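You operate a simulated robot arm through the tools that you are given. There is no shell and no other tool. Be economical: measure what you need, move in short steps, check, and stop when the job is done.

Carry out the task below with a simulated robot arm. There is one attempt and no reset: what you move stays moved.

TASK
Run the red sieve in the shaker for 5 seconds.
Fine: lid back on and red knob to LOCK; switch off when it has stopped; sieve, knob and dial stay so.

Only the result counts: the job must be done as asked and must still hold three seconds after the hand-in. Knocking over, shifting, dropping, spilling or breaking anything else fails it. A push-on lid holds only when it is set on centred and level and pressed home; a screw cap is set on level and turned clockwise until tight.

THE ROBOT
A 6-joint arm with a two-finger parallel gripper, fixed in place. Base frame: the origin is at the foot of the arm, x ahead of it, y to its left, z up. Units: m, degrees, N and s.
With the tool pointing down near the work surface it reaches from about 0.14 to 0.58 m from the base axis. Its first joint turns from -66.0 to 66.0 degrees. Payload 2.1 kg.
The TCP is the grasp point between the finger pads, 0.03 m short of the fingertips. In the tool frame z runs along the fingers and y along their closing line. Largest opening 0.094 m; finger width 0.028, thickness 0.01; the body of the gripper, 0.05 by 0.096 m, starts 0.055 m behind the TCP.
Orientation is that of the tool frame in the base frame, as a unit quaternion [x, y, z, w]. With the fingers straight down and closing along the base's y, the tool's x points along the base's -x, its y along +y and its z along -z.

THE INTERFACE
- The arm moves only by the tool drive_tool. Its argument "motion" is a list of rows, each an object of numbers (a shift or turn left out is 0, a gripper value left out holds the last): "tx", "ty", "tz": the shift along the tool's x, y, z in units of 25 mm (1.0 is 25 mm); "wx", "wy", "wz": the turn, a rotation vector about the tool's x, y, z in units of 4 degrees (1.0 is 4 degrees); "jaw": the closure, from 0 (fully open) to 1 (shut). In form: [{"tx": .., "ty": .., "tz": .., "wx": .., "wy": .., "wz": .., "jaw": ..}, ...]. A call has 1 to 20 rows; each row shifts and turns the commanded pose from where the row before left it, along the tool's axes as they then stand. A call with a number of a shift or a turn outside -1 to 1 is refused whole. Rows are played at 5 a second. More than 0.05 m and 8.6 degrees between two rows, or a gripper value outside its range, and nothing of the call is played. Where a pose cannot be reached the arm comes as near as it can. A force on the tool above 40 N (or 10 N above the force at the start of the call, whichever is more), or a blocked arm, ends the call early, and 0.2 s more pass. The fingers move at their own pace (about 0.072 m/s each) and stop on an object; they squeeze with about 35 N. The grip force told is the motor's: it shows also when the fingers shut on nothing. Time passes only in rows, and 0.2 s behind the last, so rows that do not move let the fingers close. It gives the time, the measured TCP pose, the force on the tool (base axes), the opening and the grip force at its end, in the units of the frame above (readings bear some noise), with the torque about the TCP (base axes, N m) and any sound that the robot's microphone picked up.
- Cameras (640 x 400 px; columns grow to the right, rows downward): "scene" is fixed at [0.0466, -0.3564, 0.4971]; the picture's right is [0.84, -0.54, 0.00], its down [-0.26, -0.41, -0.88] and it looks along [0.47, 0.74, -0.48] (base axes); focal length 309 px, centre (320, 200). "wrist" rides on the gripper at [0.076, 0.014, -0.103] in the tool frame; the picture's right is [-0.18, 0.98, 0.00], its down [-0.75, -0.14, -0.64] and it looks along [-0.63, -0.12, 0.77] (tool axes); focal length 243 px, centre (320, 200). There is no depth. A picture from a camera that has moved, and an enlarged one, comes with that camera's place and axes in the base frame and with its lens. The place of the scene camera against the robot may be out by one fixed shift of up to 0.012 m in any direction.
- grab_frame(camera): a new picture of that camera. The clock stands still meanwhile.
- enlarge(camera, box): a new picture of the part [left, top, right, bottom] of that camera's present view, enlarged. The clock stands still meanwhile.
- job_done(): hands the job in; it is judged then, once.

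Go step by step. Nothing tells you positions but the pictures and the camera data: compare them with the known pose of the tool, close in by small moves and look again before you grip or let go. The budget is 120 turns and 84 pictures, counting those below and the enlarged ones. Unless the task says otherwise, let go and move clear before handing in, and close with one line.

The tools are called after ">>>" as name(argument=value, ...) on one line, values as JSON. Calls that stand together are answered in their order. drive_tool: Moves the arm, as the interface text tells. Its arguments: {"type":"object","properties":{"motion":{"type":"array","items":{"type":"object","properties":{"tx":{"type":"number"},"ty":{"type":"number"},"tz":{"type":"number"},"wx":{"type":"number"},"wy":{"type":"number"},"wz":{"type":"number"},"jaw":{"type":"number"}}}}},"required":["motion"]} The other tools are called the same way: grab_frame (camera) takes a picture; enlarge (camera, box) takes an enlarged picture of a part of a camera's view; job_done () hands the job in.

At the start:

```text
time: 0.0
eef_pos: [0.367, -0.0541, 0.3682]
tcp_rot: [0.001, 1.0, 0.0, 0.002]
force: [-0.3, 0.1, 0.8]
torque: [0.05, 0.0, 0.02]
opening: 0.0939
grip_force: 0.0
```

scene: 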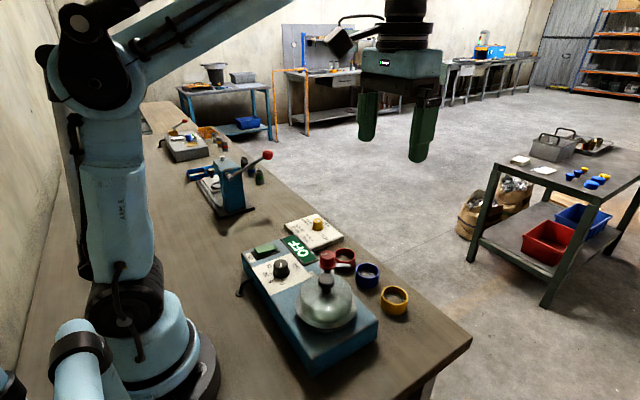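
wrist: 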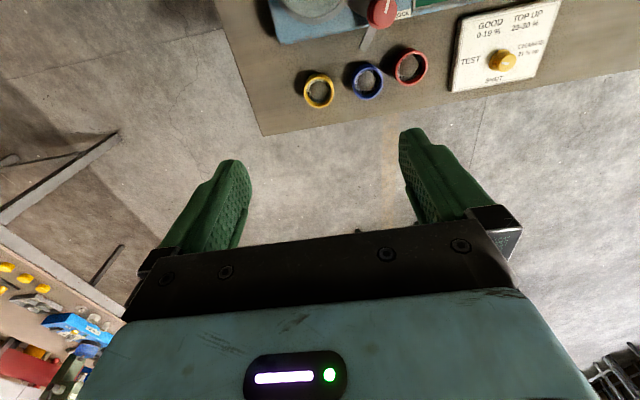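

I see a blue shaker with a glass lid, a red knob, a dial and an OFF switch, and three sieves (red, blue, yellow) on the bench. I'll look closer first.

>>> enlarge(camera="scene", box=[230, 200, 420, 380])

>>> enlarge(camera="wrist", box=[220, 0, 560, 130])

```text
2.22 times, centred on (325, 290) of scene
camera zoom: at [0.0466, -0.3564, 0.4971], right [0.84, -0.54, 0.0], down [-0.26, -0.41, -0.88], along [0.47, 0.74, -0.48], focal length 686 px, centre (309, 0)
```

zoom: 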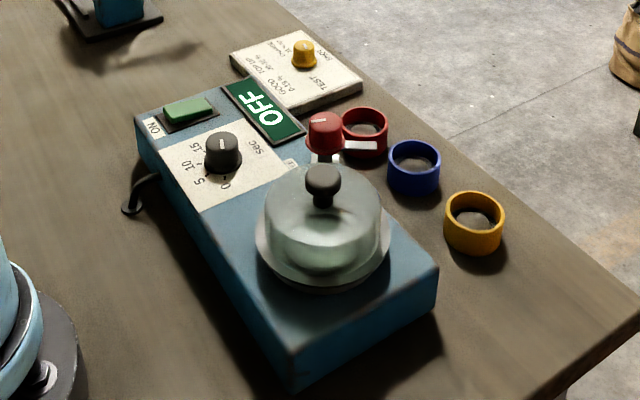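

```text
1.88 times, centred on (390, 65) of wrist
camera zoom: at [0.2896, -0.0407, 0.4698], right [0.18, 0.98, 0.0], down [0.75, -0.14, 0.64], along [0.63, -0.12, -0.77], focal length 457 px, centre (188, 454)
```

zoom: 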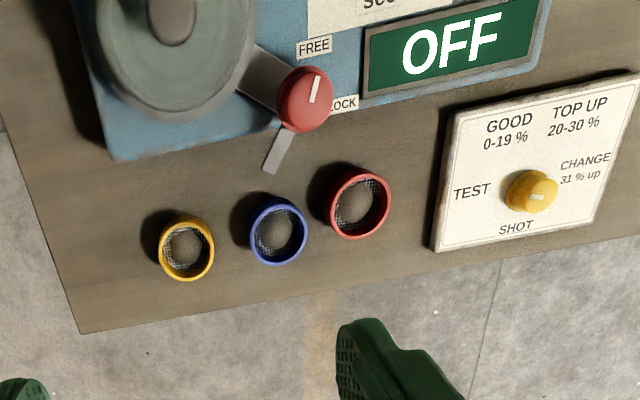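

The red sieve is near (0.407, 0.095), the bench surface near z=0, and the lid knob near (0.265, -0.04, 0.13). I'll move above the shaker for a better view.

>>> drive_tool(motion=[{"tx": 0.9, "ty": 0.85}, {"tx": 0.9, "ty": 0.85}, {"tx": 0.9, "ty": 0.85}, {"tx": 0.9, "ty": 0.85}, {}])

>>> grab_frame(camera="wrist")

```text
time: 1.2
eef_pos: [0.2763, 0.0288, 0.3678]
tcp_rot: [0.0, 1.0, 0.0, 0.001]
force: [0.2, 0.3, 0.2]
torque: [-0.04, 0.0, 0.0]
opening: 0.0941
grip_force: 0.1
```

```text
79 pictures are left
camera wrist: at [0.1992, 0.0441, 0.47], right [0.18, 0.98, 0.0], down [0.75, -0.14, 0.64], along [0.63, -0.12, -0.77], focal length 243 px, centre (320, 200)
```

wrist: 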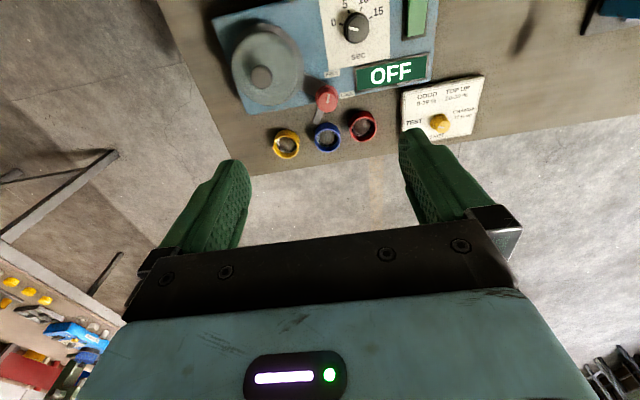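

>>> enlarge(camera="wrist", box=[210, 0, 450, 160])

>>> enlarge(camera="wrist", box=[290, 60, 400, 150])

>>> enlarge(camera="scene", box=[290, 230, 390, 330])

```text
2.50 times, centred on (330, 80) of wrist
camera zoom: at [0.1992, 0.0441, 0.47], right [0.18, 0.98, 0.0], down [0.75, -0.14, 0.64], along [0.63, -0.12, -0.77], focal length 606 px, centre (295, 500)
```

zoom: 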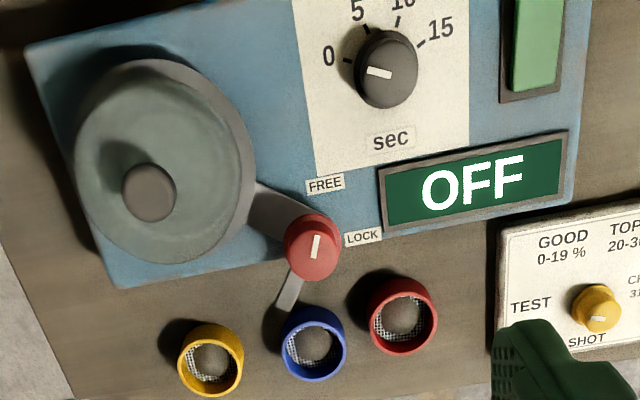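

```text
4.44 times, centred on (345, 105) of wrist
camera zoom: at [0.1992, 0.0441, 0.47], right [0.18, 0.98, 0.0], down [0.75, -0.14, 0.64], along [0.63, -0.12, -0.77], focal length 1078 px, centre (209, 622)
```

zoom: 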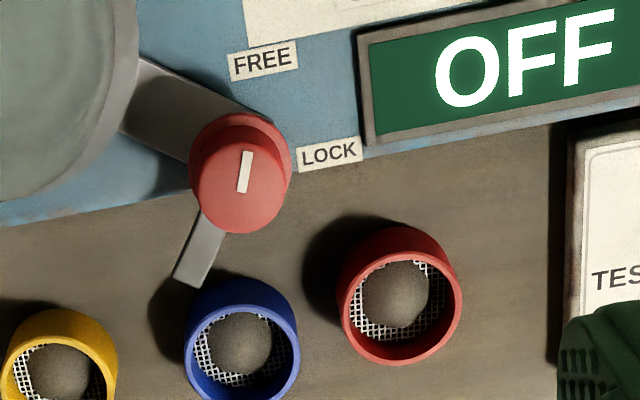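

```text
4.00 times, centred on (340, 280) of scene
camera zoom: at [0.0466, -0.3564, 0.4971], right [0.84, -0.54, 0.0], down [-0.26, -0.41, -0.88], along [0.47, 0.74, -0.48], focal length 1235 px, centre (240, -120)
```

zoom: 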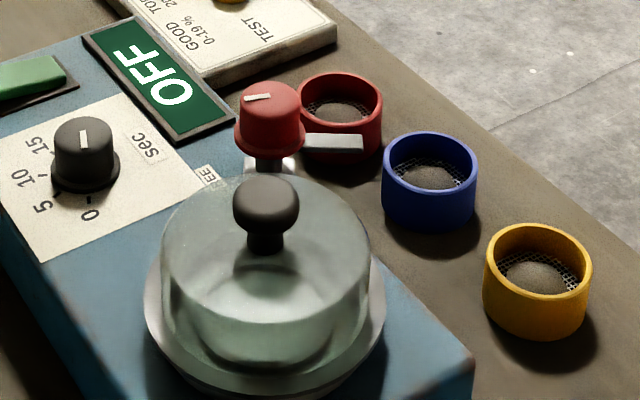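

The white mark on the red knob is at FREE, so the clamp arm is clear of the lid. The lid knob is near (0.26, -0.04, 0.14) and the sieve rim near (0.397, 0.086, 0.041). I'll go above the lid and look.

>>> drive_tool(motion=[{"tx": 0.11, "ty": -0.46, "tz": 0.8, "jaw": 0.36}, {"tx": 0.11, "ty": -0.46, "tz": 0.8}, {"tx": 0.11, "ty": -0.46, "tz": 0.8}, {"tx": 0.11, "ty": -0.46, "tz": 0.8}, {"tx": 0.11, "ty": -0.46, "tz": 0.8}, {"tx": 0.11, "ty": -0.46, "tz": 0.8}, {}])

>>> grab_frame(camera="wrist")

>>> enlarge(camera="scene", box=[260, 200, 420, 340])

```text
time: 2.8
eef_pos: [0.2591, -0.0396, 0.2477]
tcp_rot: [0.001, 1.0, 0.001, 0.001]
force: [-0.3, 0.0, 0.4]
torque: [-0.04, 0.01, -0.01]
opening: 0.0602
grip_force: 0.0
```

```text
75 pictures are left
camera wrist: at [0.1822, -0.0243, 0.3497], right [0.18, 0.98, 0.0], down [0.75, -0.14, 0.64], along [0.63, -0.12, -0.77], focal length 243 px, centre (320, 200)
```

wrist: 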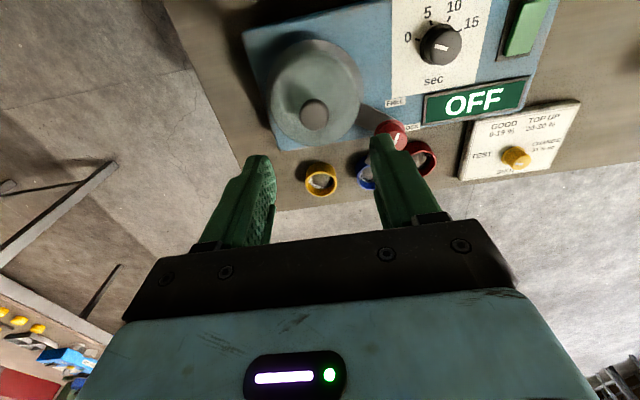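

```text
2.86 times, centred on (340, 270) of scene
camera zoom: at [0.0466, -0.3564, 0.4971], right [0.84, -0.54, 0.0], down [-0.26, -0.41, -0.88], along [0.47, 0.74, -0.48], focal length 882 px, centre (263, 0)
```

zoom: 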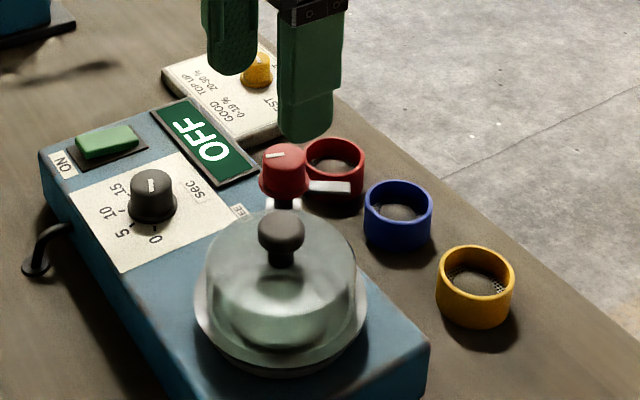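

The lid knob solves to about (0.258, -0.0435, 0.138), with the lid top at z≈0.109. I'll descend over it.

>>> drive_tool(motion=[{"ty": -0.16, "tx": 0.04, "tz": 0.7}, {"tz": 0.8}, {"tz": 0.8}, {"tz": 0.5}, {}])

>>> grab_frame(camera="wrist")

>>> enlarge(camera="scene", box=[260, 200, 420, 340])

```text
time: 4.0
eef_pos: [0.2593, -0.0441, 0.1779]
tcp_rot: [0.0, 1.0, 0.001, 0.001]
force: [-0.3, 0.9, 0.4]
torque: [-0.02, 0.02, -0.02]
opening: 0.0601
grip_force: 0.0
```

```text
73 pictures are left
camera wrist: at [0.1826, -0.0289, 0.2791], right [0.18, 0.98, 0.0], down [0.75, -0.14, 0.64], along [0.63, -0.12, -0.77], focal length 243 px, centre (320, 200)
```

wrist: 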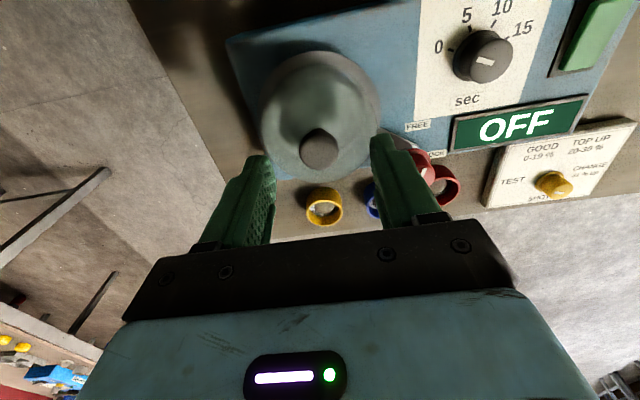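

```text
2.86 times, centred on (340, 270) of scene
camera zoom: at [0.0466, -0.3564, 0.4971], right [0.84, -0.54, 0.0], down [-0.26, -0.41, -0.88], along [0.47, 0.74, -0.48], focal length 882 px, centre (263, 0)
```

zoom: 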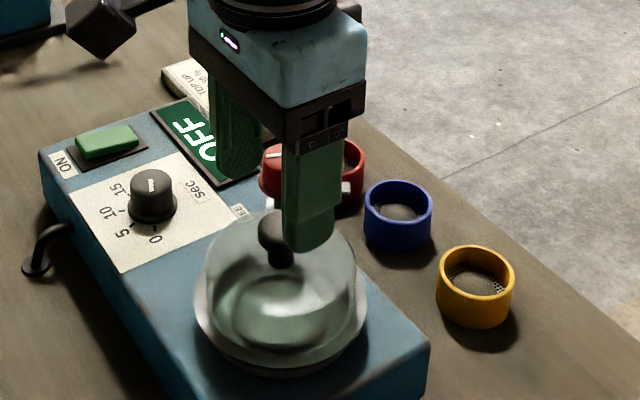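

Alignment looks good. I'll lower the last 30 mm and grip.

>>> drive_tool(motion=[{"tx": 0.08, "tz": 0.4}, {"tz": 0.4}, {"tz": 0.35}, {}])

>>> enlarge(camera="wrist", box=[200, 80, 440, 240])

>>> enlarge(camera="scene", box=[290, 230, 390, 330])

```text
time: 5.0
eef_pos: [0.257, -0.0435, 0.1479]
tcp_rot: [0.001, 1.0, 0.001, 0.0]
force: [1.2, -0.2, 0.0]
torque: [0.0, 0.03, 0.03]
opening: 0.0602
grip_force: 0.0
```

```text
2.50 times, centred on (320, 160) of wrist
camera zoom: at [0.1804, -0.0286, 0.2506], right [0.18, 0.98, 0.0], down [0.75, -0.14, 0.64], along [0.63, -0.12, -0.77], focal length 606 px, centre (320, 300)
```

zoom: 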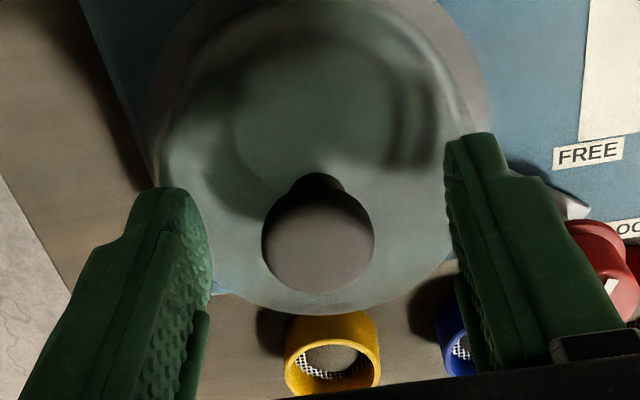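

```text
4.00 times, centred on (340, 280) of scene
camera zoom: at [0.0466, -0.3564, 0.4971], right [0.84, -0.54, 0.0], down [-0.26, -0.41, -0.88], along [0.47, 0.74, -0.48], focal length 1235 px, centre (240, -120)
```

zoom: 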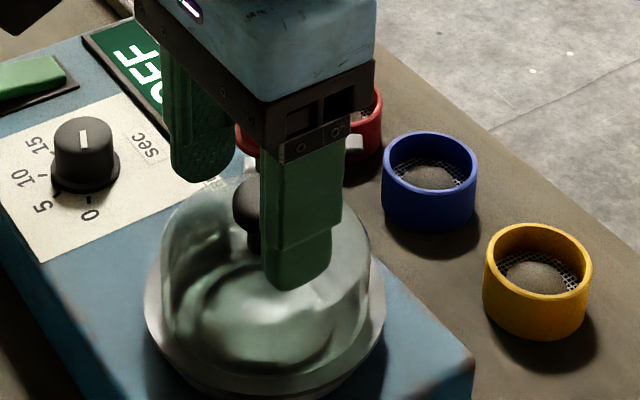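

The knob sits between the pads, so I'll close.

>>> drive_tool(motion=[{"jaw": 1}, {}, {}, {}])

```text
time: 6.0
eef_pos: [0.2573, -0.0426, 0.1506]
tcp_rot: [0.0, 1.0, 0.001, 0.0]
force: [0.0, 0.1, 0.4]
torque: [0.05, 0.02, 0.03]
opening: 0.0266
grip_force: 34.8
heard: snap
```

The knob is gripped at a 27 mm opening and a snap was heard, so the lid probably came free. I'll lift slowly straight up.

>>> drive_tool(motion=[{"tz": -0.3}, {"tz": -0.3}, {"tz": -0.6}, {"tz": -0.8}, {"tz": -0.8}, {"tz": -0.8}, {}])

>>> grab_frame(camera="scene")

>>> grab_frame(camera="wrist")

```text
time: 7.6
eef_pos: [0.2572, -0.0438, 0.2386]
tcp_rot: [0.0, 1.0, 0.001, 0.0]
force: [0.4, 0.2, -2.4]
torque: [0.03, 0.0, -0.02]
opening: 0.0264
grip_force: 35.3
```

```text
69 pictures are left
```

scene: 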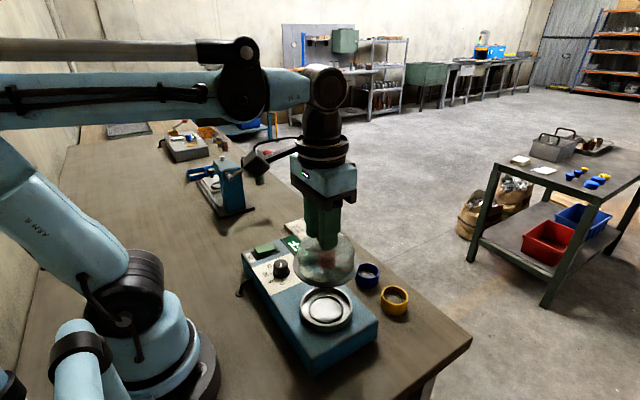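

```text
68 pictures are left
camera wrist: at [0.1797, -0.0288, 0.3406], right [0.18, 0.98, 0.0], down [0.75, -0.14, 0.64], along [0.63, -0.12, -0.77], focal length 243 px, centre (320, 200)
```

wrist: 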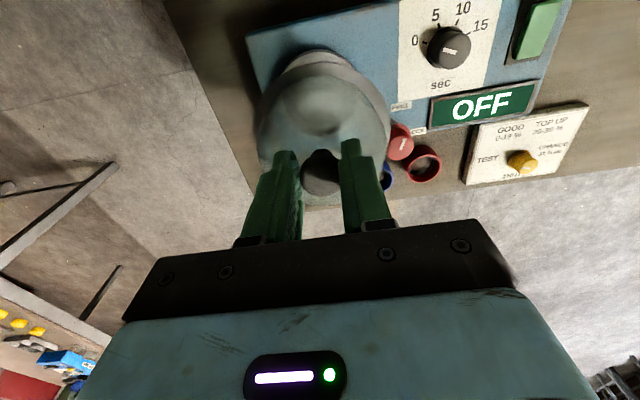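

The lid is in hand and the empty seat ring is visible. I'll carry the lid over the free bench at about (0.26, 0.30), beyond the shaker.

>>> drive_tool(motion=[{"ty": 0.5}, {"ty": 1}, {"ty": 1}, {"ty": 1}, {"ty": 1}, {"ty": 1}, {"ty": 1}, {"ty": 1}, {"ty": 1}, {"ty": 1}, {"ty": 1}, {"ty": 1}, {"ty": 1}, {"ty": 0.8}, {}])

>>> grab_frame(camera="scene")

>>> grab_frame(camera="wrist")

```text
time: 10.8
eef_pos: [0.2566, 0.2893, 0.2399]
tcp_rot: [-0.001, 1.0, 0.002, 0.001]
force: [-0.3, -0.2, -0.7]
torque: [0.02, -0.01, 0.02]
opening: 0.0265
grip_force: 35.2
```

```text
67 pictures are left
```

scene: 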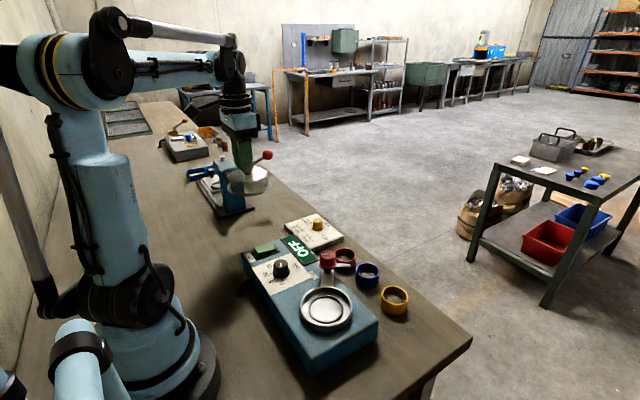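

```text
66 pictures are left
camera wrist: at [0.1802, 0.3034, 0.3413], right [0.18, 0.98, 0.0], down [0.75, -0.14, 0.64], along [0.63, -0.12, -0.77], focal length 243 px, centre (320, 200)
```

wrist: 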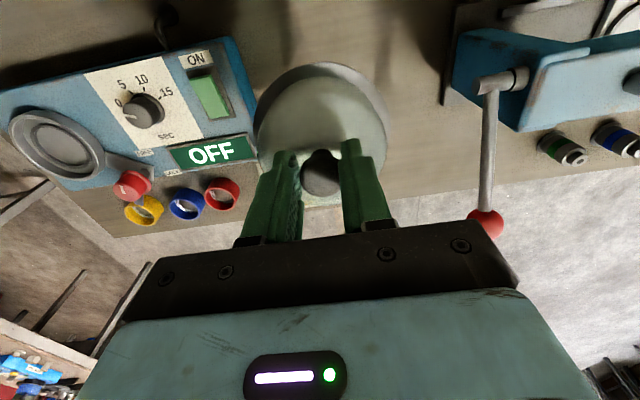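

The bench below is clear, with the lever machine about 9 cm further on. I'll shift 1 cm outward and lower most of the way.

>>> drive_tool(motion=[{"ty": 0.4, "tz": 0.5}, {"tz": 1}, {"tz": 1}, {"tz": 1}, {"tz": 1}, {"tz": 0.9}, {}])

>>> enlarge(camera="scene", box=[190, 140, 350, 260])

>>> grab_frame(camera="wrist")

```text
time: 12.4
eef_pos: [0.2583, 0.2997, 0.1046]
tcp_rot: [0.0, 1.0, 0.0, 0.001]
force: [0.1, 0.0, -0.8]
torque: [-0.01, 0.02, 0.01]
opening: 0.0265
grip_force: 35.3
```

```text
3.33 times, centred on (270, 200) of scene
camera zoom: at [0.0466, -0.3564, 0.4971], right [0.84, -0.54, 0.0], down [-0.26, -0.41, -0.88], along [0.47, 0.74, -0.48], focal length 1029 px, centre (487, 200)
```

zoom: 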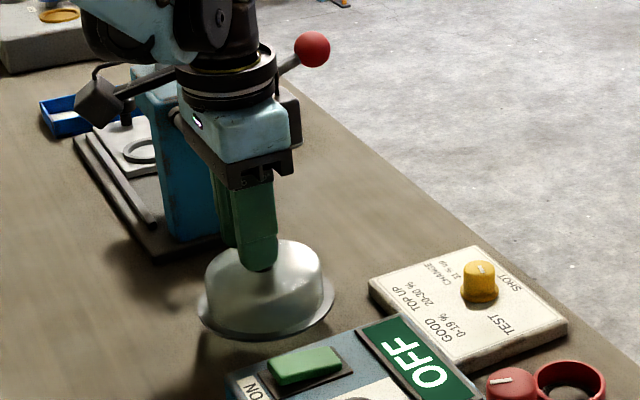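

```text
64 pictures are left
camera wrist: at [0.1809, 0.3136, 0.2061], right [0.18, 0.98, 0.0], down [0.75, -0.14, 0.64], along [0.63, -0.12, -0.77], focal length 243 px, centre (320, 200)
```

wrist: 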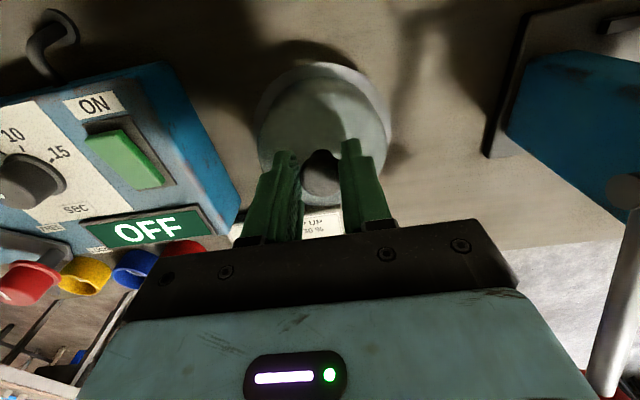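

Clear all around. I'll lower in small steps until contact.

>>> drive_tool(motion=[{"tz": 0.3}, {"tz": 0.2}, {"tz": 0.2}, {"tz": 0.1}, {}])

```text
time: 13.6
eef_pos: [0.2574, 0.2974, 0.0847]
tcp_rot: [0.0, 1.0, 0.001, 0.001]
force: [-0.2, 0.0, -1.8]
torque: [0.0, 0.03, -0.02]
opening: 0.0264
grip_force: 35.1
```

>>> drive_tool(motion=[{"tz": 0.1}, {"tz": 0.1}, {}])

>>> enlarge(camera="scene", box=[220, 180, 300, 240])

```text
time: 14.4
eef_pos: [0.2571, 0.2994, 0.0799]
tcp_rot: [0.0, 1.0, 0.001, 0.001]
force: [-0.6, 0.7, -1.9]
torque: [-0.01, 0.01, 0.01]
opening: 0.0263
grip_force: 35.0
```

```text
6.67 times, centred on (260, 210) of scene
camera zoom: at [0.0466, -0.3564, 0.4971], right [0.84, -0.54, 0.0], down [-0.26, -0.41, -0.88], along [0.47, 0.74, -0.48], focal length 2058 px, centre (720, 133)
```

zoom: 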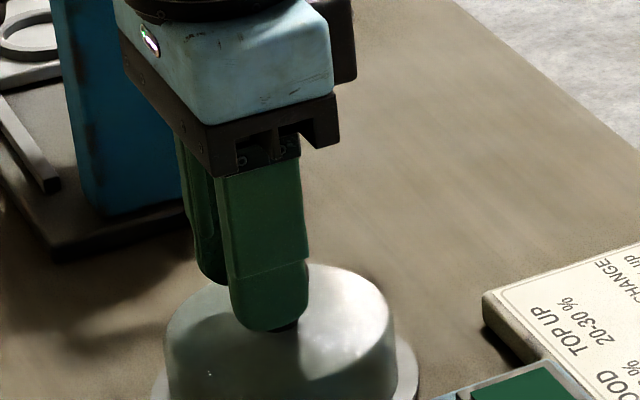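

>>> drive_tool(motion=[{"tz": 0.1}, {"tz": 0.1}, {}])

```text
time: 15.2
eef_pos: [0.2572, 0.2996, 0.0754]
tcp_rot: [0.0, 1.0, 0.001, 0.001]
force: [-2.7, -1.7, 39.3]
torque: [-0.05, -0.23, 0.03]
opening: 0.0267
grip_force: 35.0
```

The lid touched the bench at TCP z≈0.076. I'll ease off a little, open and rise.

>>> drive_tool(motion=[{"tz": -0.05}, {}, {"jaw": 0.4}, {}, {}])

>>> drive_tool(motion=[{"tz": -0.4}, {"tz": -0.8}, {"tz": -1}, {"tz": -1}, {"tz": -1}, {"tz": -1}, {}])

>>> grab_frame(camera="wrist")

>>> grab_frame(camera="scene")

```text
time: 16.4
eef_pos: [0.2584, 0.2988, 0.0755]
tcp_rot: [0.001, 1.0, 0.001, 0.001]
force: [0.3, 0.3, -0.1]
torque: [-0.01, 0.0, -0.01]
opening: 0.0563
grip_force: 0.1
```

```text
time: 18.0
eef_pos: [0.257, 0.2987, 0.2063]
tcp_rot: [-0.001, 1.0, 0.001, 0.001]
force: [0.4, -0.3, -0.1]
torque: [0.01, -0.01, -0.02]
opening: 0.0562
grip_force: 0.1
```

```text
62 pictures are left
camera wrist: at [0.1799, 0.3135, 0.3077], right [0.18, 0.98, 0.0], down [0.75, -0.14, 0.64], along [0.63, -0.12, -0.77], focal length 243 px, centre (320, 200)
```

wrist: 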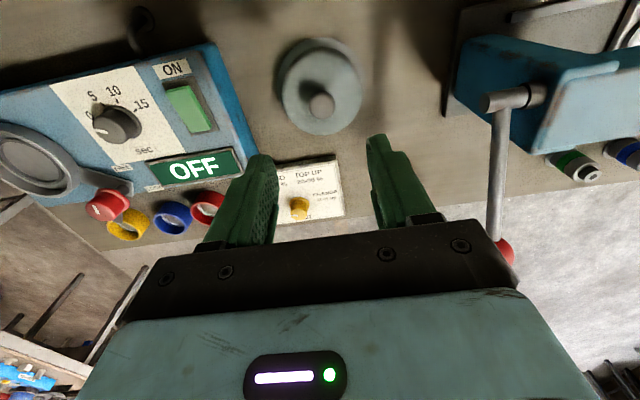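

```text
61 pictures are left
```

scene: 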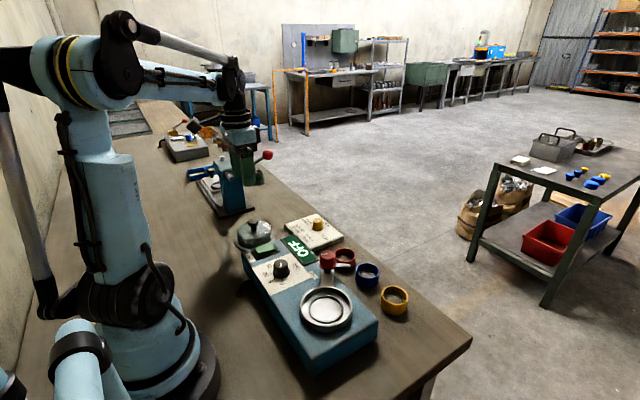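

The lid stands safely on the bench. Next I'll travel above the red sieve and turn the tool 90° so the fingers close along x, clear of the blue sieve.

>>> drive_tool(motion=[{"tx": -0.62, "ty": -0.947}, {"tx": -0.62, "ty": -0.947}, {"tx": -0.62, "ty": -0.947}, {"tx": -0.62, "ty": -0.947}, {"tx": -0.62, "ty": -0.947}, {"tx": -0.62, "ty": -0.947}, {"tx": -0.62, "ty": -0.947}, {"tx": -0.62, "ty": -0.947}, {"tx": -0.62, "ty": -0.947}, {}])

>>> drive_tool(motion=[{"wz": 1}, {"wz": 1}, {"wz": 1}, {"wz": 1}, {"wz": 1}, {"wz": 1}, {"wz": 1}, {"wz": 1}, {"wz": 1}, {"wz": 1}, {"wz": 1}, {"wz": 1}, {"wz": 1}, {"wz": 1}, {"wz": 1}, {"wz": 1}, {"wz": 1}, {"wz": 1}, {"wz": 1}, {"wz": 1}])

>>> drive_tool(motion=[{"wz": 1, "jaw": 0.15}, {"wz": 1}, {"wz": 0.5}, {}])

>>> grab_frame(camera="wrist")

```text
time: 20.2
eef_pos: [0.3965, 0.0864, 0.2047]
tcp_rot: [0.0, 1.0, 0.001, 0.001]
force: [0.5, -0.6, -0.5]
torque: [0.01, 0.03, 0.03]
opening: 0.0564
grip_force: 0.1
```

```text
time: 24.4
eef_pos: [0.3965, 0.0865, 0.2056]
tcp_rot: [0.643, 0.766, 0.0, 0.0]
force: [0.2, -0.2, -0.1]
torque: [-0.02, 0.0, -0.01]
opening: 0.0562
grip_force: 0.0
```

```text
time: 25.4
eef_pos: [0.3961, 0.0873, 0.2057]
tcp_rot: [0.708, 0.707, 0.001, -0.001]
force: [0.9, 0.9, -0.4]
torque: [0.02, -0.02, 0.02]
opening: 0.0798
grip_force: 0.0
```

```text
60 pictures are left
camera wrist: at [0.4104, 0.1622, 0.3076], right [0.98, -0.18, 0.0], down [-0.14, -0.75, 0.64], along [-0.12, -0.63, -0.77], focal length 243 px, centre (320, 200)
```

wrist: 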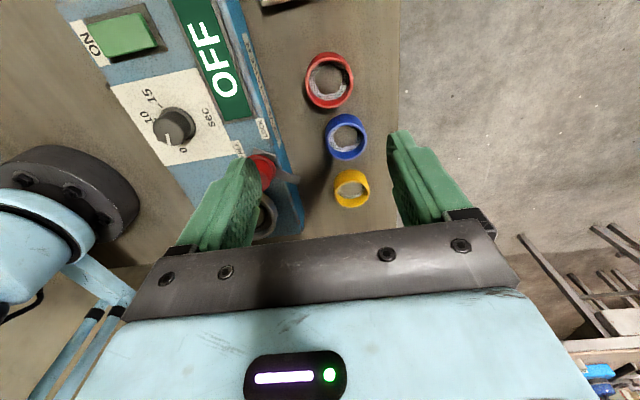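

I'll zoom in on the sieve to fix its centre.

>>> enlarge(camera="wrist", box=[270, 30, 390, 130])

>>> enlarge(camera="scene", box=[300, 230, 420, 330])

```text
4.00 times, centred on (330, 80) of wrist
camera zoom: at [0.4104, 0.1622, 0.3076], right [0.98, -0.18, 0.0], down [-0.14, -0.75, 0.64], along [-0.12, -0.63, -0.77], focal length 970 px, centre (280, 680)
```

zoom: 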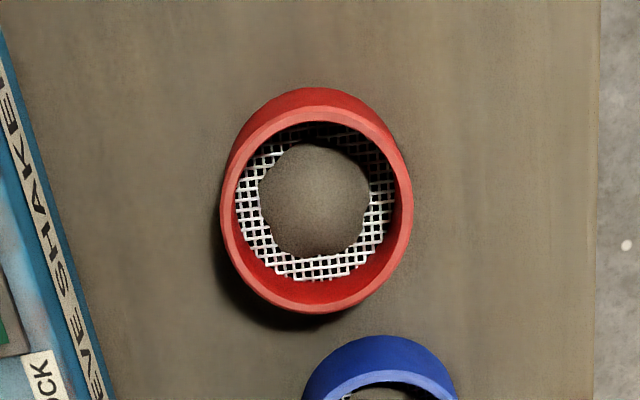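

```text
4.00 times, centred on (360, 280) of scene
camera zoom: at [0.0466, -0.3564, 0.4971], right [0.84, -0.54, 0.0], down [-0.26, -0.41, -0.88], along [0.47, 0.74, -0.48], focal length 1235 px, centre (160, -120)
```

zoom: 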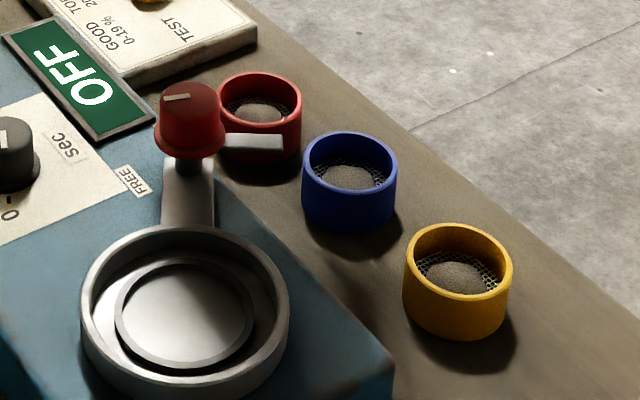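

The sieve centre is about (0.405, 0.092). I'll descend partway and recheck.

>>> drive_tool(motion=[{"tx": 0.18, "ty": 0.34, "tz": 0.8}, {"tz": 0.8}, {"tz": 0.8}, {"tz": 0.8}, {"tz": 0.8}, {}])

>>> grab_frame(camera="wrist")

>>> enlarge(camera="scene", box=[300, 230, 420, 330])

```text
time: 26.8
eef_pos: [0.4051, 0.0903, 0.1049]
tcp_rot: [0.707, 0.707, 0.001, 0.0]
force: [1.2, 0.5, 0.3]
torque: [-0.02, 0.04, 0.01]
opening: 0.0797
grip_force: 0.1
```

```text
57 pictures are left
camera wrist: at [0.4185, 0.167, 0.2074], right [0.98, -0.18, 0.0], down [-0.14, -0.75, 0.64], along [-0.12, -0.63, -0.77], focal length 243 px, centre (320, 200)
```

wrist: 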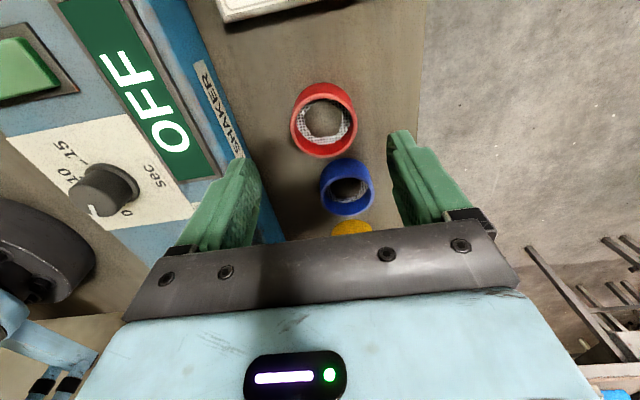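

```text
4.00 times, centred on (360, 280) of scene
camera zoom: at [0.0466, -0.3564, 0.4971], right [0.84, -0.54, 0.0], down [-0.26, -0.41, -0.88], along [0.47, 0.74, -0.48], focal length 1235 px, centre (160, -120)
```

zoom: 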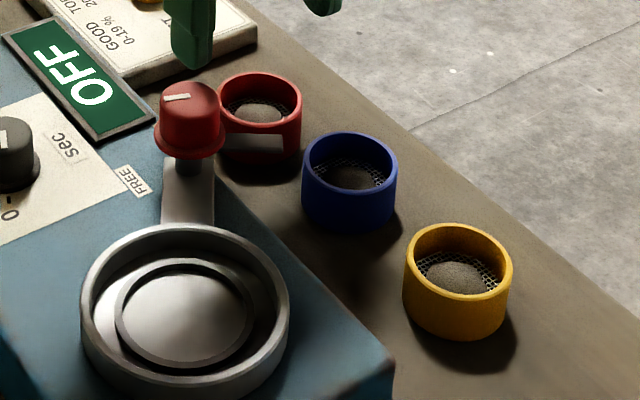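

Successive views put the rim near z≈0.02 and the centre at (0.4065, 0.09). I'll lower further.

>>> drive_tool(motion=[{"ty": 0.06, "tz": 0.7}, {"tz": 0.7}, {"tz": 0.6}, {}])

>>> grab_frame(camera="wrist")

>>> enlarge(camera="scene", box=[300, 210, 420, 310])

```text
time: 27.8
eef_pos: [0.4068, 0.0906, 0.0548]
tcp_rot: [0.707, 0.707, 0.002, 0.0]
force: [-0.2, -0.5, -0.2]
torque: [0.01, -0.01, 0.0]
opening: 0.0798
grip_force: 0.0
```

```text
55 pictures are left
camera wrist: at [0.4203, 0.1669, 0.1576], right [0.98, -0.18, 0.0], down [-0.14, -0.75, 0.64], along [-0.12, -0.63, -0.77], focal length 243 px, centre (320, 200)
```

wrist: 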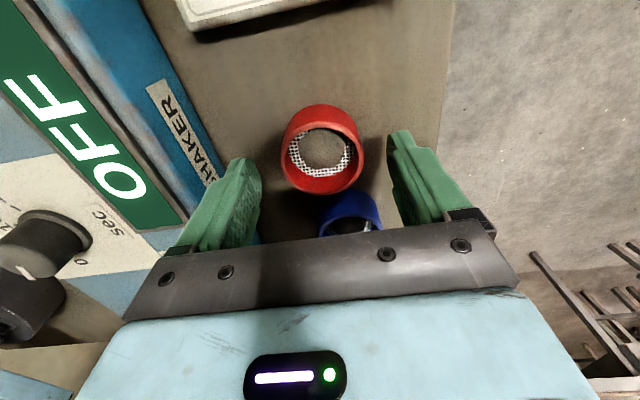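

```text
4.00 times, centred on (360, 260) of scene
camera zoom: at [0.0466, -0.3564, 0.4971], right [0.84, -0.54, 0.0], down [-0.26, -0.41, -0.88], along [0.47, 0.74, -0.48], focal length 1235 px, centre (160, -40)
```

zoom: 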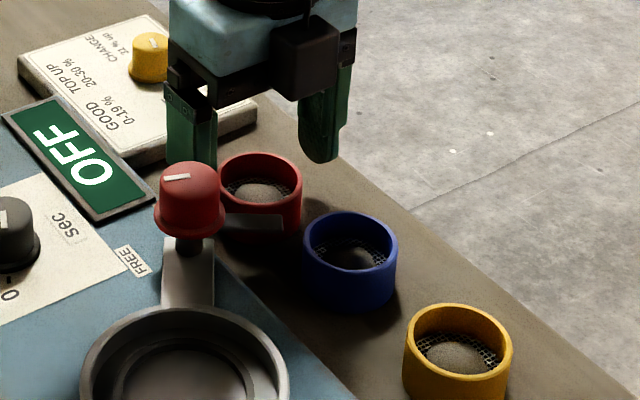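

The sieve is centred between the fingers. I'll lower 27 mm.

>>> drive_tool(motion=[{"tz": 0.4}, {"tz": 0.4}, {"tz": 0.28}, {}])

>>> grab_frame(camera="wrist")

>>> enlarge(camera="scene", box=[300, 210, 420, 310])

```text
time: 28.8
eef_pos: [0.4068, 0.0893, 0.0297]
tcp_rot: [0.707, 0.707, -0.001, 0.0]
force: [1.0, 1.2, 9.3]
torque: [-0.08, 0.25, 0.02]
opening: 0.0792
grip_force: 0.0
stopped in row 4: the force on the tool passed its limit at 43 N (the readings are from after the stop); the commanded pose is now the measured one
```

```text
53 pictures are left
camera wrist: at [0.4202, 0.167, 0.1318], right [0.98, -0.18, 0.0], down [-0.14, -0.75, 0.64], along [-0.12, -0.63, -0.77], focal length 243 px, centre (320, 200)
```

wrist: 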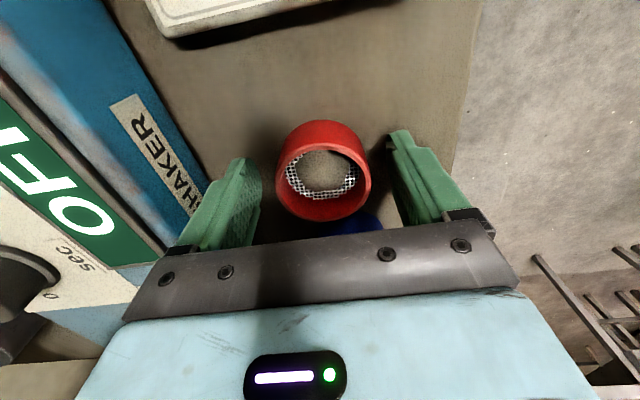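

```text
4.00 times, centred on (360, 260) of scene
camera zoom: at [0.0465, -0.3564, 0.497], right [0.84, -0.54, 0.0], down [-0.26, -0.41, -0.88], along [0.47, 0.74, -0.48], focal length 1235 px, centre (160, -40)
```

zoom: 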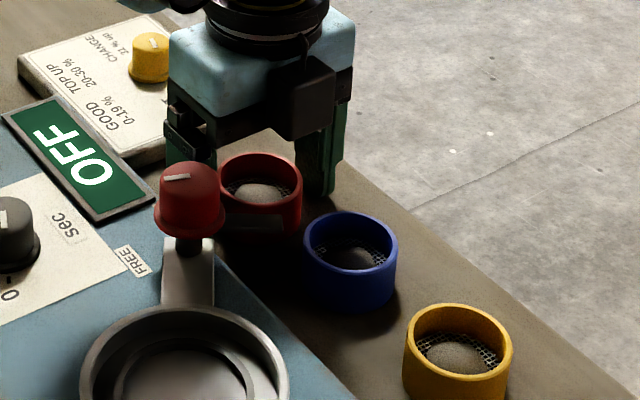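

The tips touched the bench at z≈0, so the sieve is about 28 mm tall. I'll rise 12 mm to grip just its upper half, which keeps the fingers clear of the seat ring later.

>>> drive_tool(motion=[{"tz": -0.48}, {}, {"jaw": 1}, {}, {}, {}])

>>> grab_frame(camera="wrist")

```text
time: 30.2
eef_pos: [0.4064, 0.09, 0.0426]
tcp_rot: [0.707, 0.707, 0.0, 0.0]
force: [0.4, -1.0, 4.1]
torque: [-0.06, -0.07, 0.01]
opening: 0.0511
grip_force: 34.8
```

```text
51 pictures are left
camera wrist: at [0.4201, 0.1669, 0.1437], right [0.98, -0.18, 0.0], down [-0.14, -0.75, 0.64], along [-0.12, -0.63, -0.77], focal length 243 px, centre (320, 200)
```

wrist: 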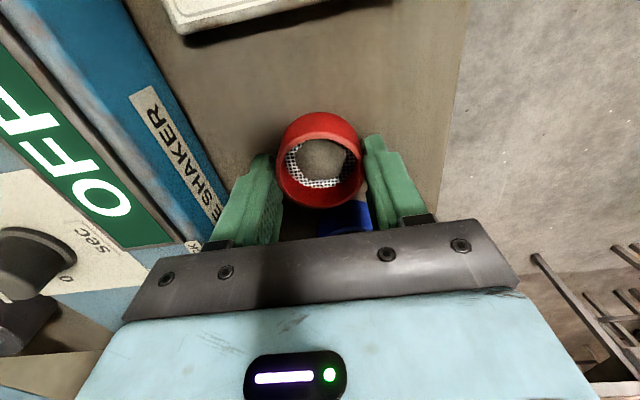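

The sieve is gripped at 51 mm. I'll lift smoothly.

>>> drive_tool(motion=[{"tz": -0.2}, {"tz": -0.4}, {"tz": -0.7}, {"tz": -0.8}, {"tz": -0.8}, {"tz": -0.8}, {"tz": -0.8}, {"tz": -0.8}, {"tz": -0.6}, {"tz": -0.3}, {}])

>>> grab_frame(camera="wrist")

>>> grab_frame(camera="scene")

```text
time: 32.6
eef_pos: [0.406, 0.0907, 0.1971]
tcp_rot: [0.707, 0.707, 0.001, 0.001]
force: [0.1, -0.3, -0.8]
torque: [0.0, -0.01, -0.02]
opening: 0.0514
grip_force: 35.4
```

```text
50 pictures are left
camera wrist: at [0.4204, 0.1669, 0.2986], right [0.98, -0.18, 0.0], down [-0.14, -0.75, 0.64], along [-0.12, -0.63, -0.77], focal length 243 px, centre (320, 200)
```

wrist: 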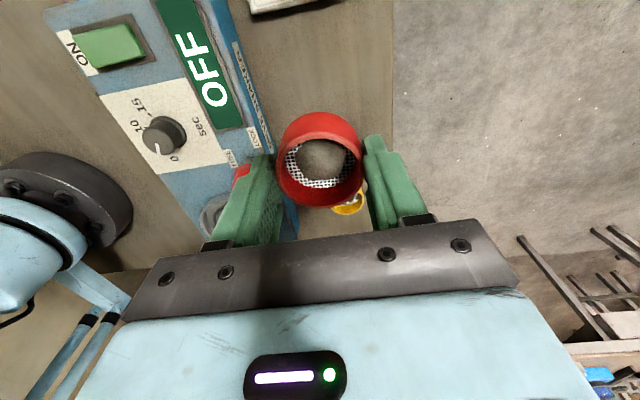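

```text
49 pictures are left
```

scene: 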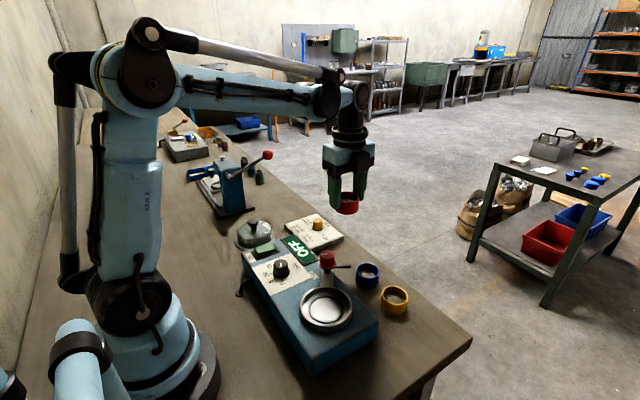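

The sieve is held level with its contents intact. I'll carry it above the seat.

>>> drive_tool(motion=[{"tx": -0.3, "ty": -0.33}, {"tx": -0.65, "ty": -0.73}, {"tx": -0.65, "ty": -0.73}, {"tx": -0.65, "ty": -0.73}, {"tx": -0.65, "ty": -0.73}, {"tx": -0.65, "ty": -0.73}, {"tx": -0.65, "ty": -0.73}, {"tx": -0.65, "ty": -0.73}, {"tx": -0.52, "ty": -0.52}, {}])

>>> grab_frame(camera="wrist")

>>> enlarge(camera="scene", box=[270, 190, 400, 360])

```text
time: 34.8
eef_pos: [0.2573, -0.0428, 0.1968]
tcp_rot: [0.707, 0.707, 0.0, 0.0]
force: [-0.2, -0.7, -1.4]
torque: [0.0, -0.02, 0.0]
opening: 0.0514
grip_force: 35.4
```

```text
48 pictures are left
camera wrist: at [0.2713, 0.0331, 0.298], right [0.98, -0.18, 0.0], down [-0.14, -0.75, 0.64], along [-0.12, -0.63, -0.77], focal length 243 px, centre (320, 200)
```

wrist: 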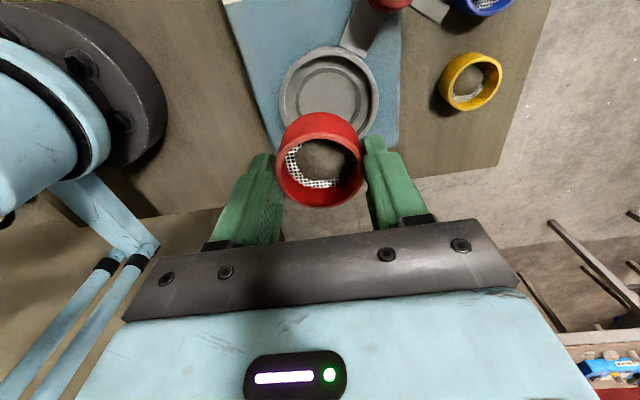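

```text
2.35 times, centred on (335, 275) of scene
camera zoom: at [0.0466, -0.3564, 0.497], right [0.84, -0.54, 0.0], down [-0.26, -0.41, -0.88], along [0.47, 0.74, -0.48], focal length 726 px, centre (285, 24)
```

zoom: 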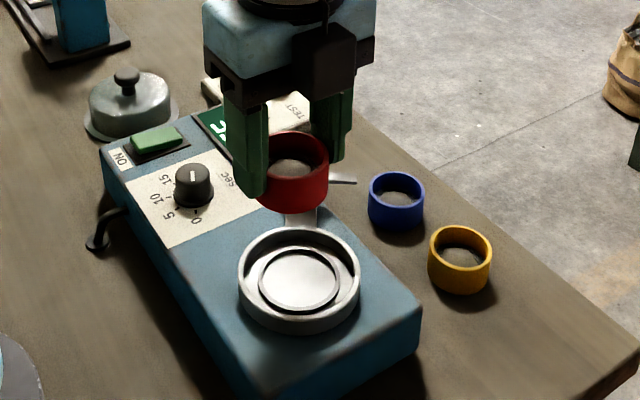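

I'll zoom in on the seat to measure its centre.

>>> enlarge(camera="wrist", box=[250, 20, 410, 140])

>>> enlarge(camera="scene", box=[285, 270, 365, 350])

```text
3.33 times, centred on (330, 80) of wrist
camera zoom: at [0.2713, 0.0331, 0.298], right [0.98, -0.18, 0.0], down [-0.14, -0.75, 0.64], along [-0.12, -0.63, -0.77], focal length 809 px, centre (287, 600)
```

zoom: 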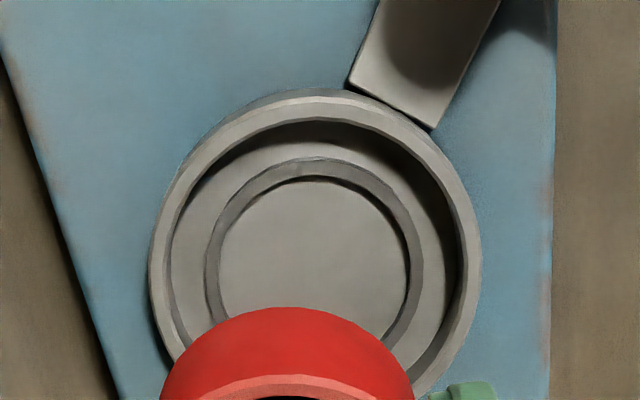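

```text
5.00 times, centred on (325, 310) of scene
camera zoom: at [0.0466, -0.3564, 0.497], right [0.84, -0.54, 0.0], down [-0.26, -0.41, -0.88], along [0.47, 0.74, -0.48], focal length 1543 px, centre (295, -350)
```

zoom: 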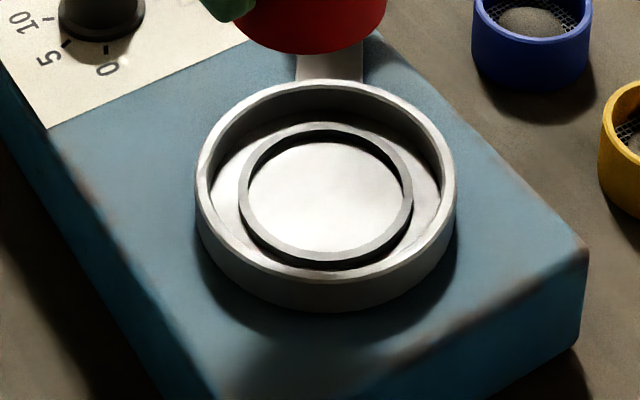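

By the lateral measure the seat centre is about (0.2635, -0.0437). I'll shift onto it and lower to just above the ring, then compare.

>>> drive_tool(motion=[{"ty": 0.25, "tx": -0.07, "tz": 0.4}, {"tz": 0.7}, {"tz": 0.7}, {"tz": 0.6}, {"tz": 0.3}, {}])

>>> enlarge(camera="wrist", box=[230, 70, 410, 220])

>>> enlarge(camera="scene", box=[280, 250, 380, 350])

```text
time: 36.2
eef_pos: [0.2633, -0.0455, 0.1295]
tcp_rot: [0.707, 0.708, 0.0, 0.0]
force: [0.2, -0.2, -1.6]
torque: [0.02, -0.01, -0.02]
opening: 0.0513
grip_force: 35.5
```

```text
2.67 times, centred on (320, 145) of wrist
camera zoom: at [0.2778, 0.0311, 0.2311], right [0.98, -0.18, 0.0], down [-0.14, -0.75, 0.64], along [-0.12, -0.63, -0.77], focal length 647 px, centre (320, 347)
```

zoom: 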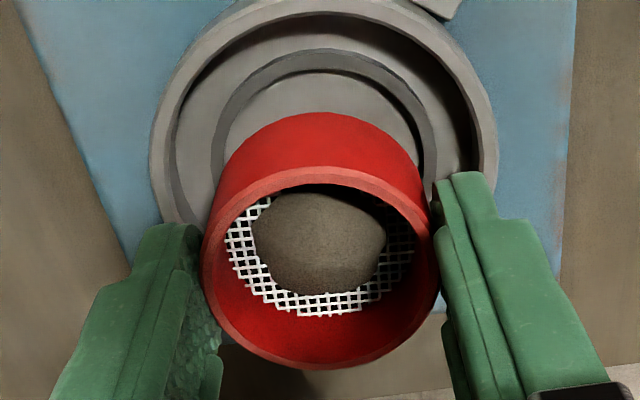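

```text
4.00 times, centred on (330, 300) of scene
camera zoom: at [0.0466, -0.3564, 0.497], right [0.84, -0.54, 0.0], down [-0.26, -0.41, -0.88], along [0.47, 0.74, -0.48], focal length 1235 px, centre (280, -200)
```

zoom: 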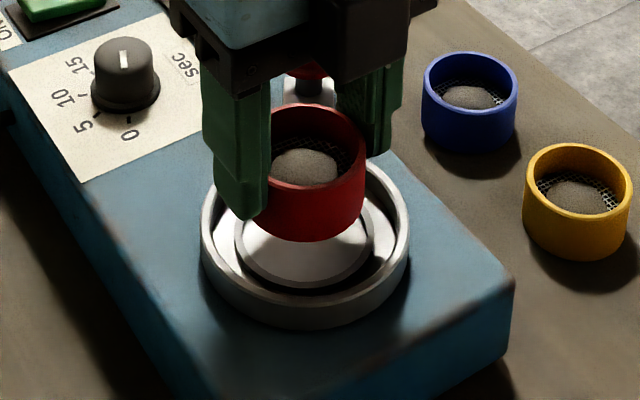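

The sieve is within about 2 mm of the seat centre. I'll nudge -1.5 mm in y, lower 15 mm and compare again.

>>> drive_tool(motion=[{"tx": -0.06, "tz": 0.3}, {"tz": 0.3}, {}])

>>> enlarge(camera="wrist", box=[230, 70, 410, 220])

>>> enlarge(camera="scene", box=[280, 250, 380, 350])

```text
time: 37.0
eef_pos: [0.2634, -0.0463, 0.1146]
tcp_rot: [0.707, 0.707, 0.001, 0.0]
force: [0.7, -0.1, -1.0]
torque: [-0.02, 0.03, -0.01]
opening: 0.0511
grip_force: 34.5
```

```text
2.67 times, centred on (320, 145) of wrist
camera zoom: at [0.2777, 0.0298, 0.2159], right [0.98, -0.18, 0.0], down [-0.14, -0.75, 0.64], along [-0.12, -0.63, -0.77], focal length 647 px, centre (320, 347)
```

zoom: 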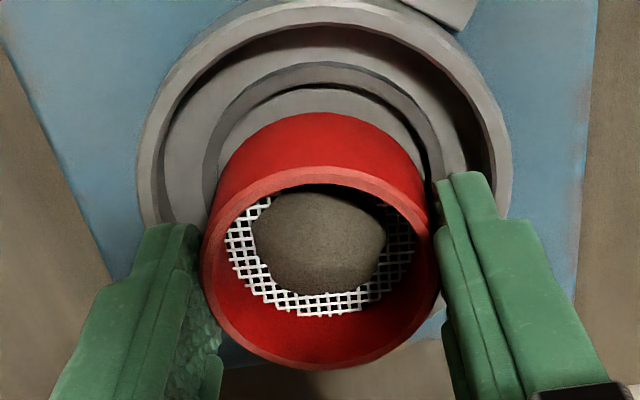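

```text
4.00 times, centred on (330, 300) of scene
camera zoom: at [0.0466, -0.3564, 0.497], right [0.84, -0.54, 0.0], down [-0.26, -0.41, -0.88], along [0.47, 0.74, -0.48], focal length 1235 px, centre (280, -200)
```

zoom: 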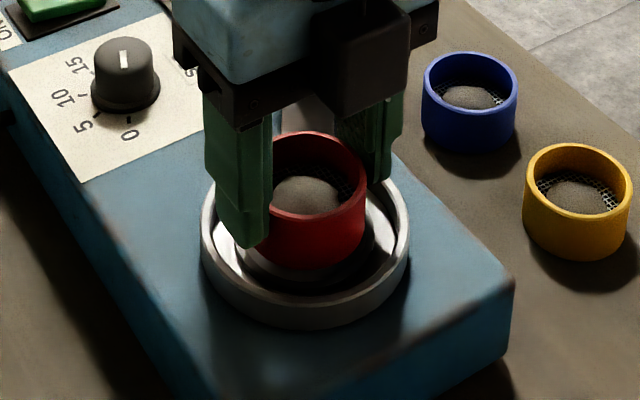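

Comparing rim geometry, the seat is about 2 mm toward +y of the sieve. I'll correct that and lower slowly.

>>> drive_tool(motion=[{"tx": 0.09, "ty": 0.02}, {"tz": 0.1}, {"tz": 0.1}, {"tz": 0.1}, {}])

>>> enlarge(camera="wrist", box=[230, 70, 410, 220])

>>> enlarge(camera="scene", box=[290, 260, 370, 340])

```text
time: 38.2
eef_pos: [0.2651, -0.0446, 0.106]
tcp_rot: [0.707, 0.707, 0.0, 0.0]
force: [0.1, -0.5, -1.7]
torque: [0.03, 0.04, -0.01]
opening: 0.051
grip_force: 35.1
```

```text
2.67 times, centred on (320, 145) of wrist
camera zoom: at [0.2781, 0.0315, 0.2083], right [0.98, -0.18, 0.0], down [-0.14, -0.75, 0.64], along [-0.12, -0.63, -0.77], focal length 647 px, centre (320, 347)
```

zoom: 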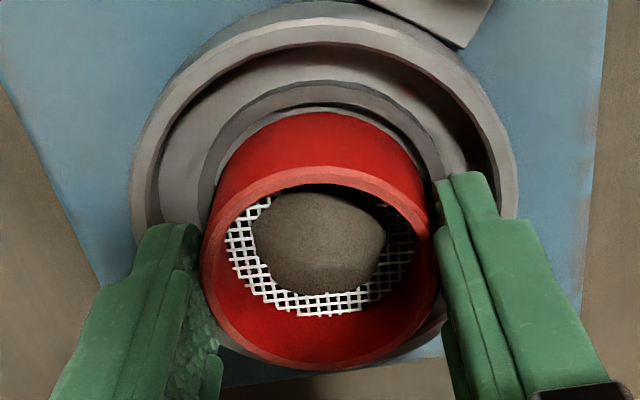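

```text
5.00 times, centred on (330, 300) of scene
camera zoom: at [0.0466, -0.3564, 0.497], right [0.84, -0.54, 0.0], down [-0.26, -0.41, -0.88], along [0.47, 0.74, -0.48], focal length 1543 px, centre (270, -300)
```

zoom: 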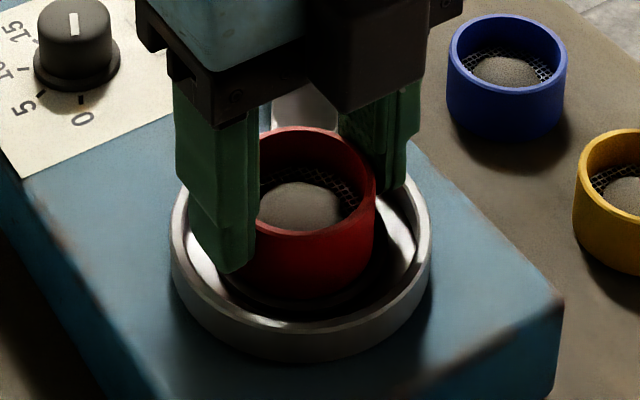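

Looks centred laterally. I'll keep lowering until contact.

>>> drive_tool(motion=[{"tz": 0.1}, {"tz": 0.1}, {"tz": 0.1}, {}])

>>> enlarge(camera="wrist", box=[230, 70, 410, 220])

```text
time: 39.2
eef_pos: [0.2652, -0.0457, 0.0982]
tcp_rot: [0.707, 0.707, 0.001, 0.001]
force: [1.3, -0.2, 28.0]
torque: [-0.03, -0.02, 0.06]
opening: 0.0515
grip_force: 35.1
```

```text
2.67 times, centred on (320, 145) of wrist
camera zoom: at [0.2788, 0.032, 0.2013], right [0.98, -0.18, 0.0], down [-0.14, -0.75, 0.64], along [-0.12, -0.63, -0.77], focal length 647 px, centre (320, 347)
```

zoom: 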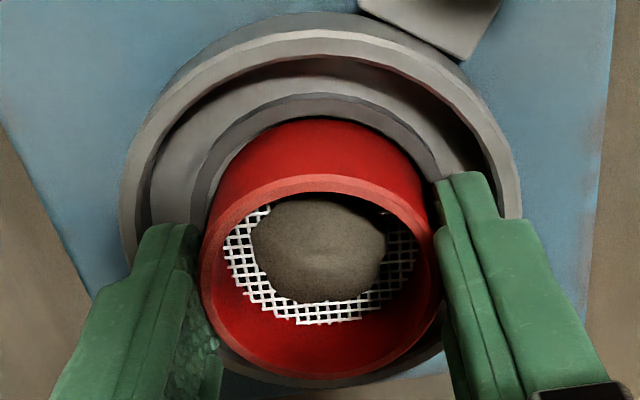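

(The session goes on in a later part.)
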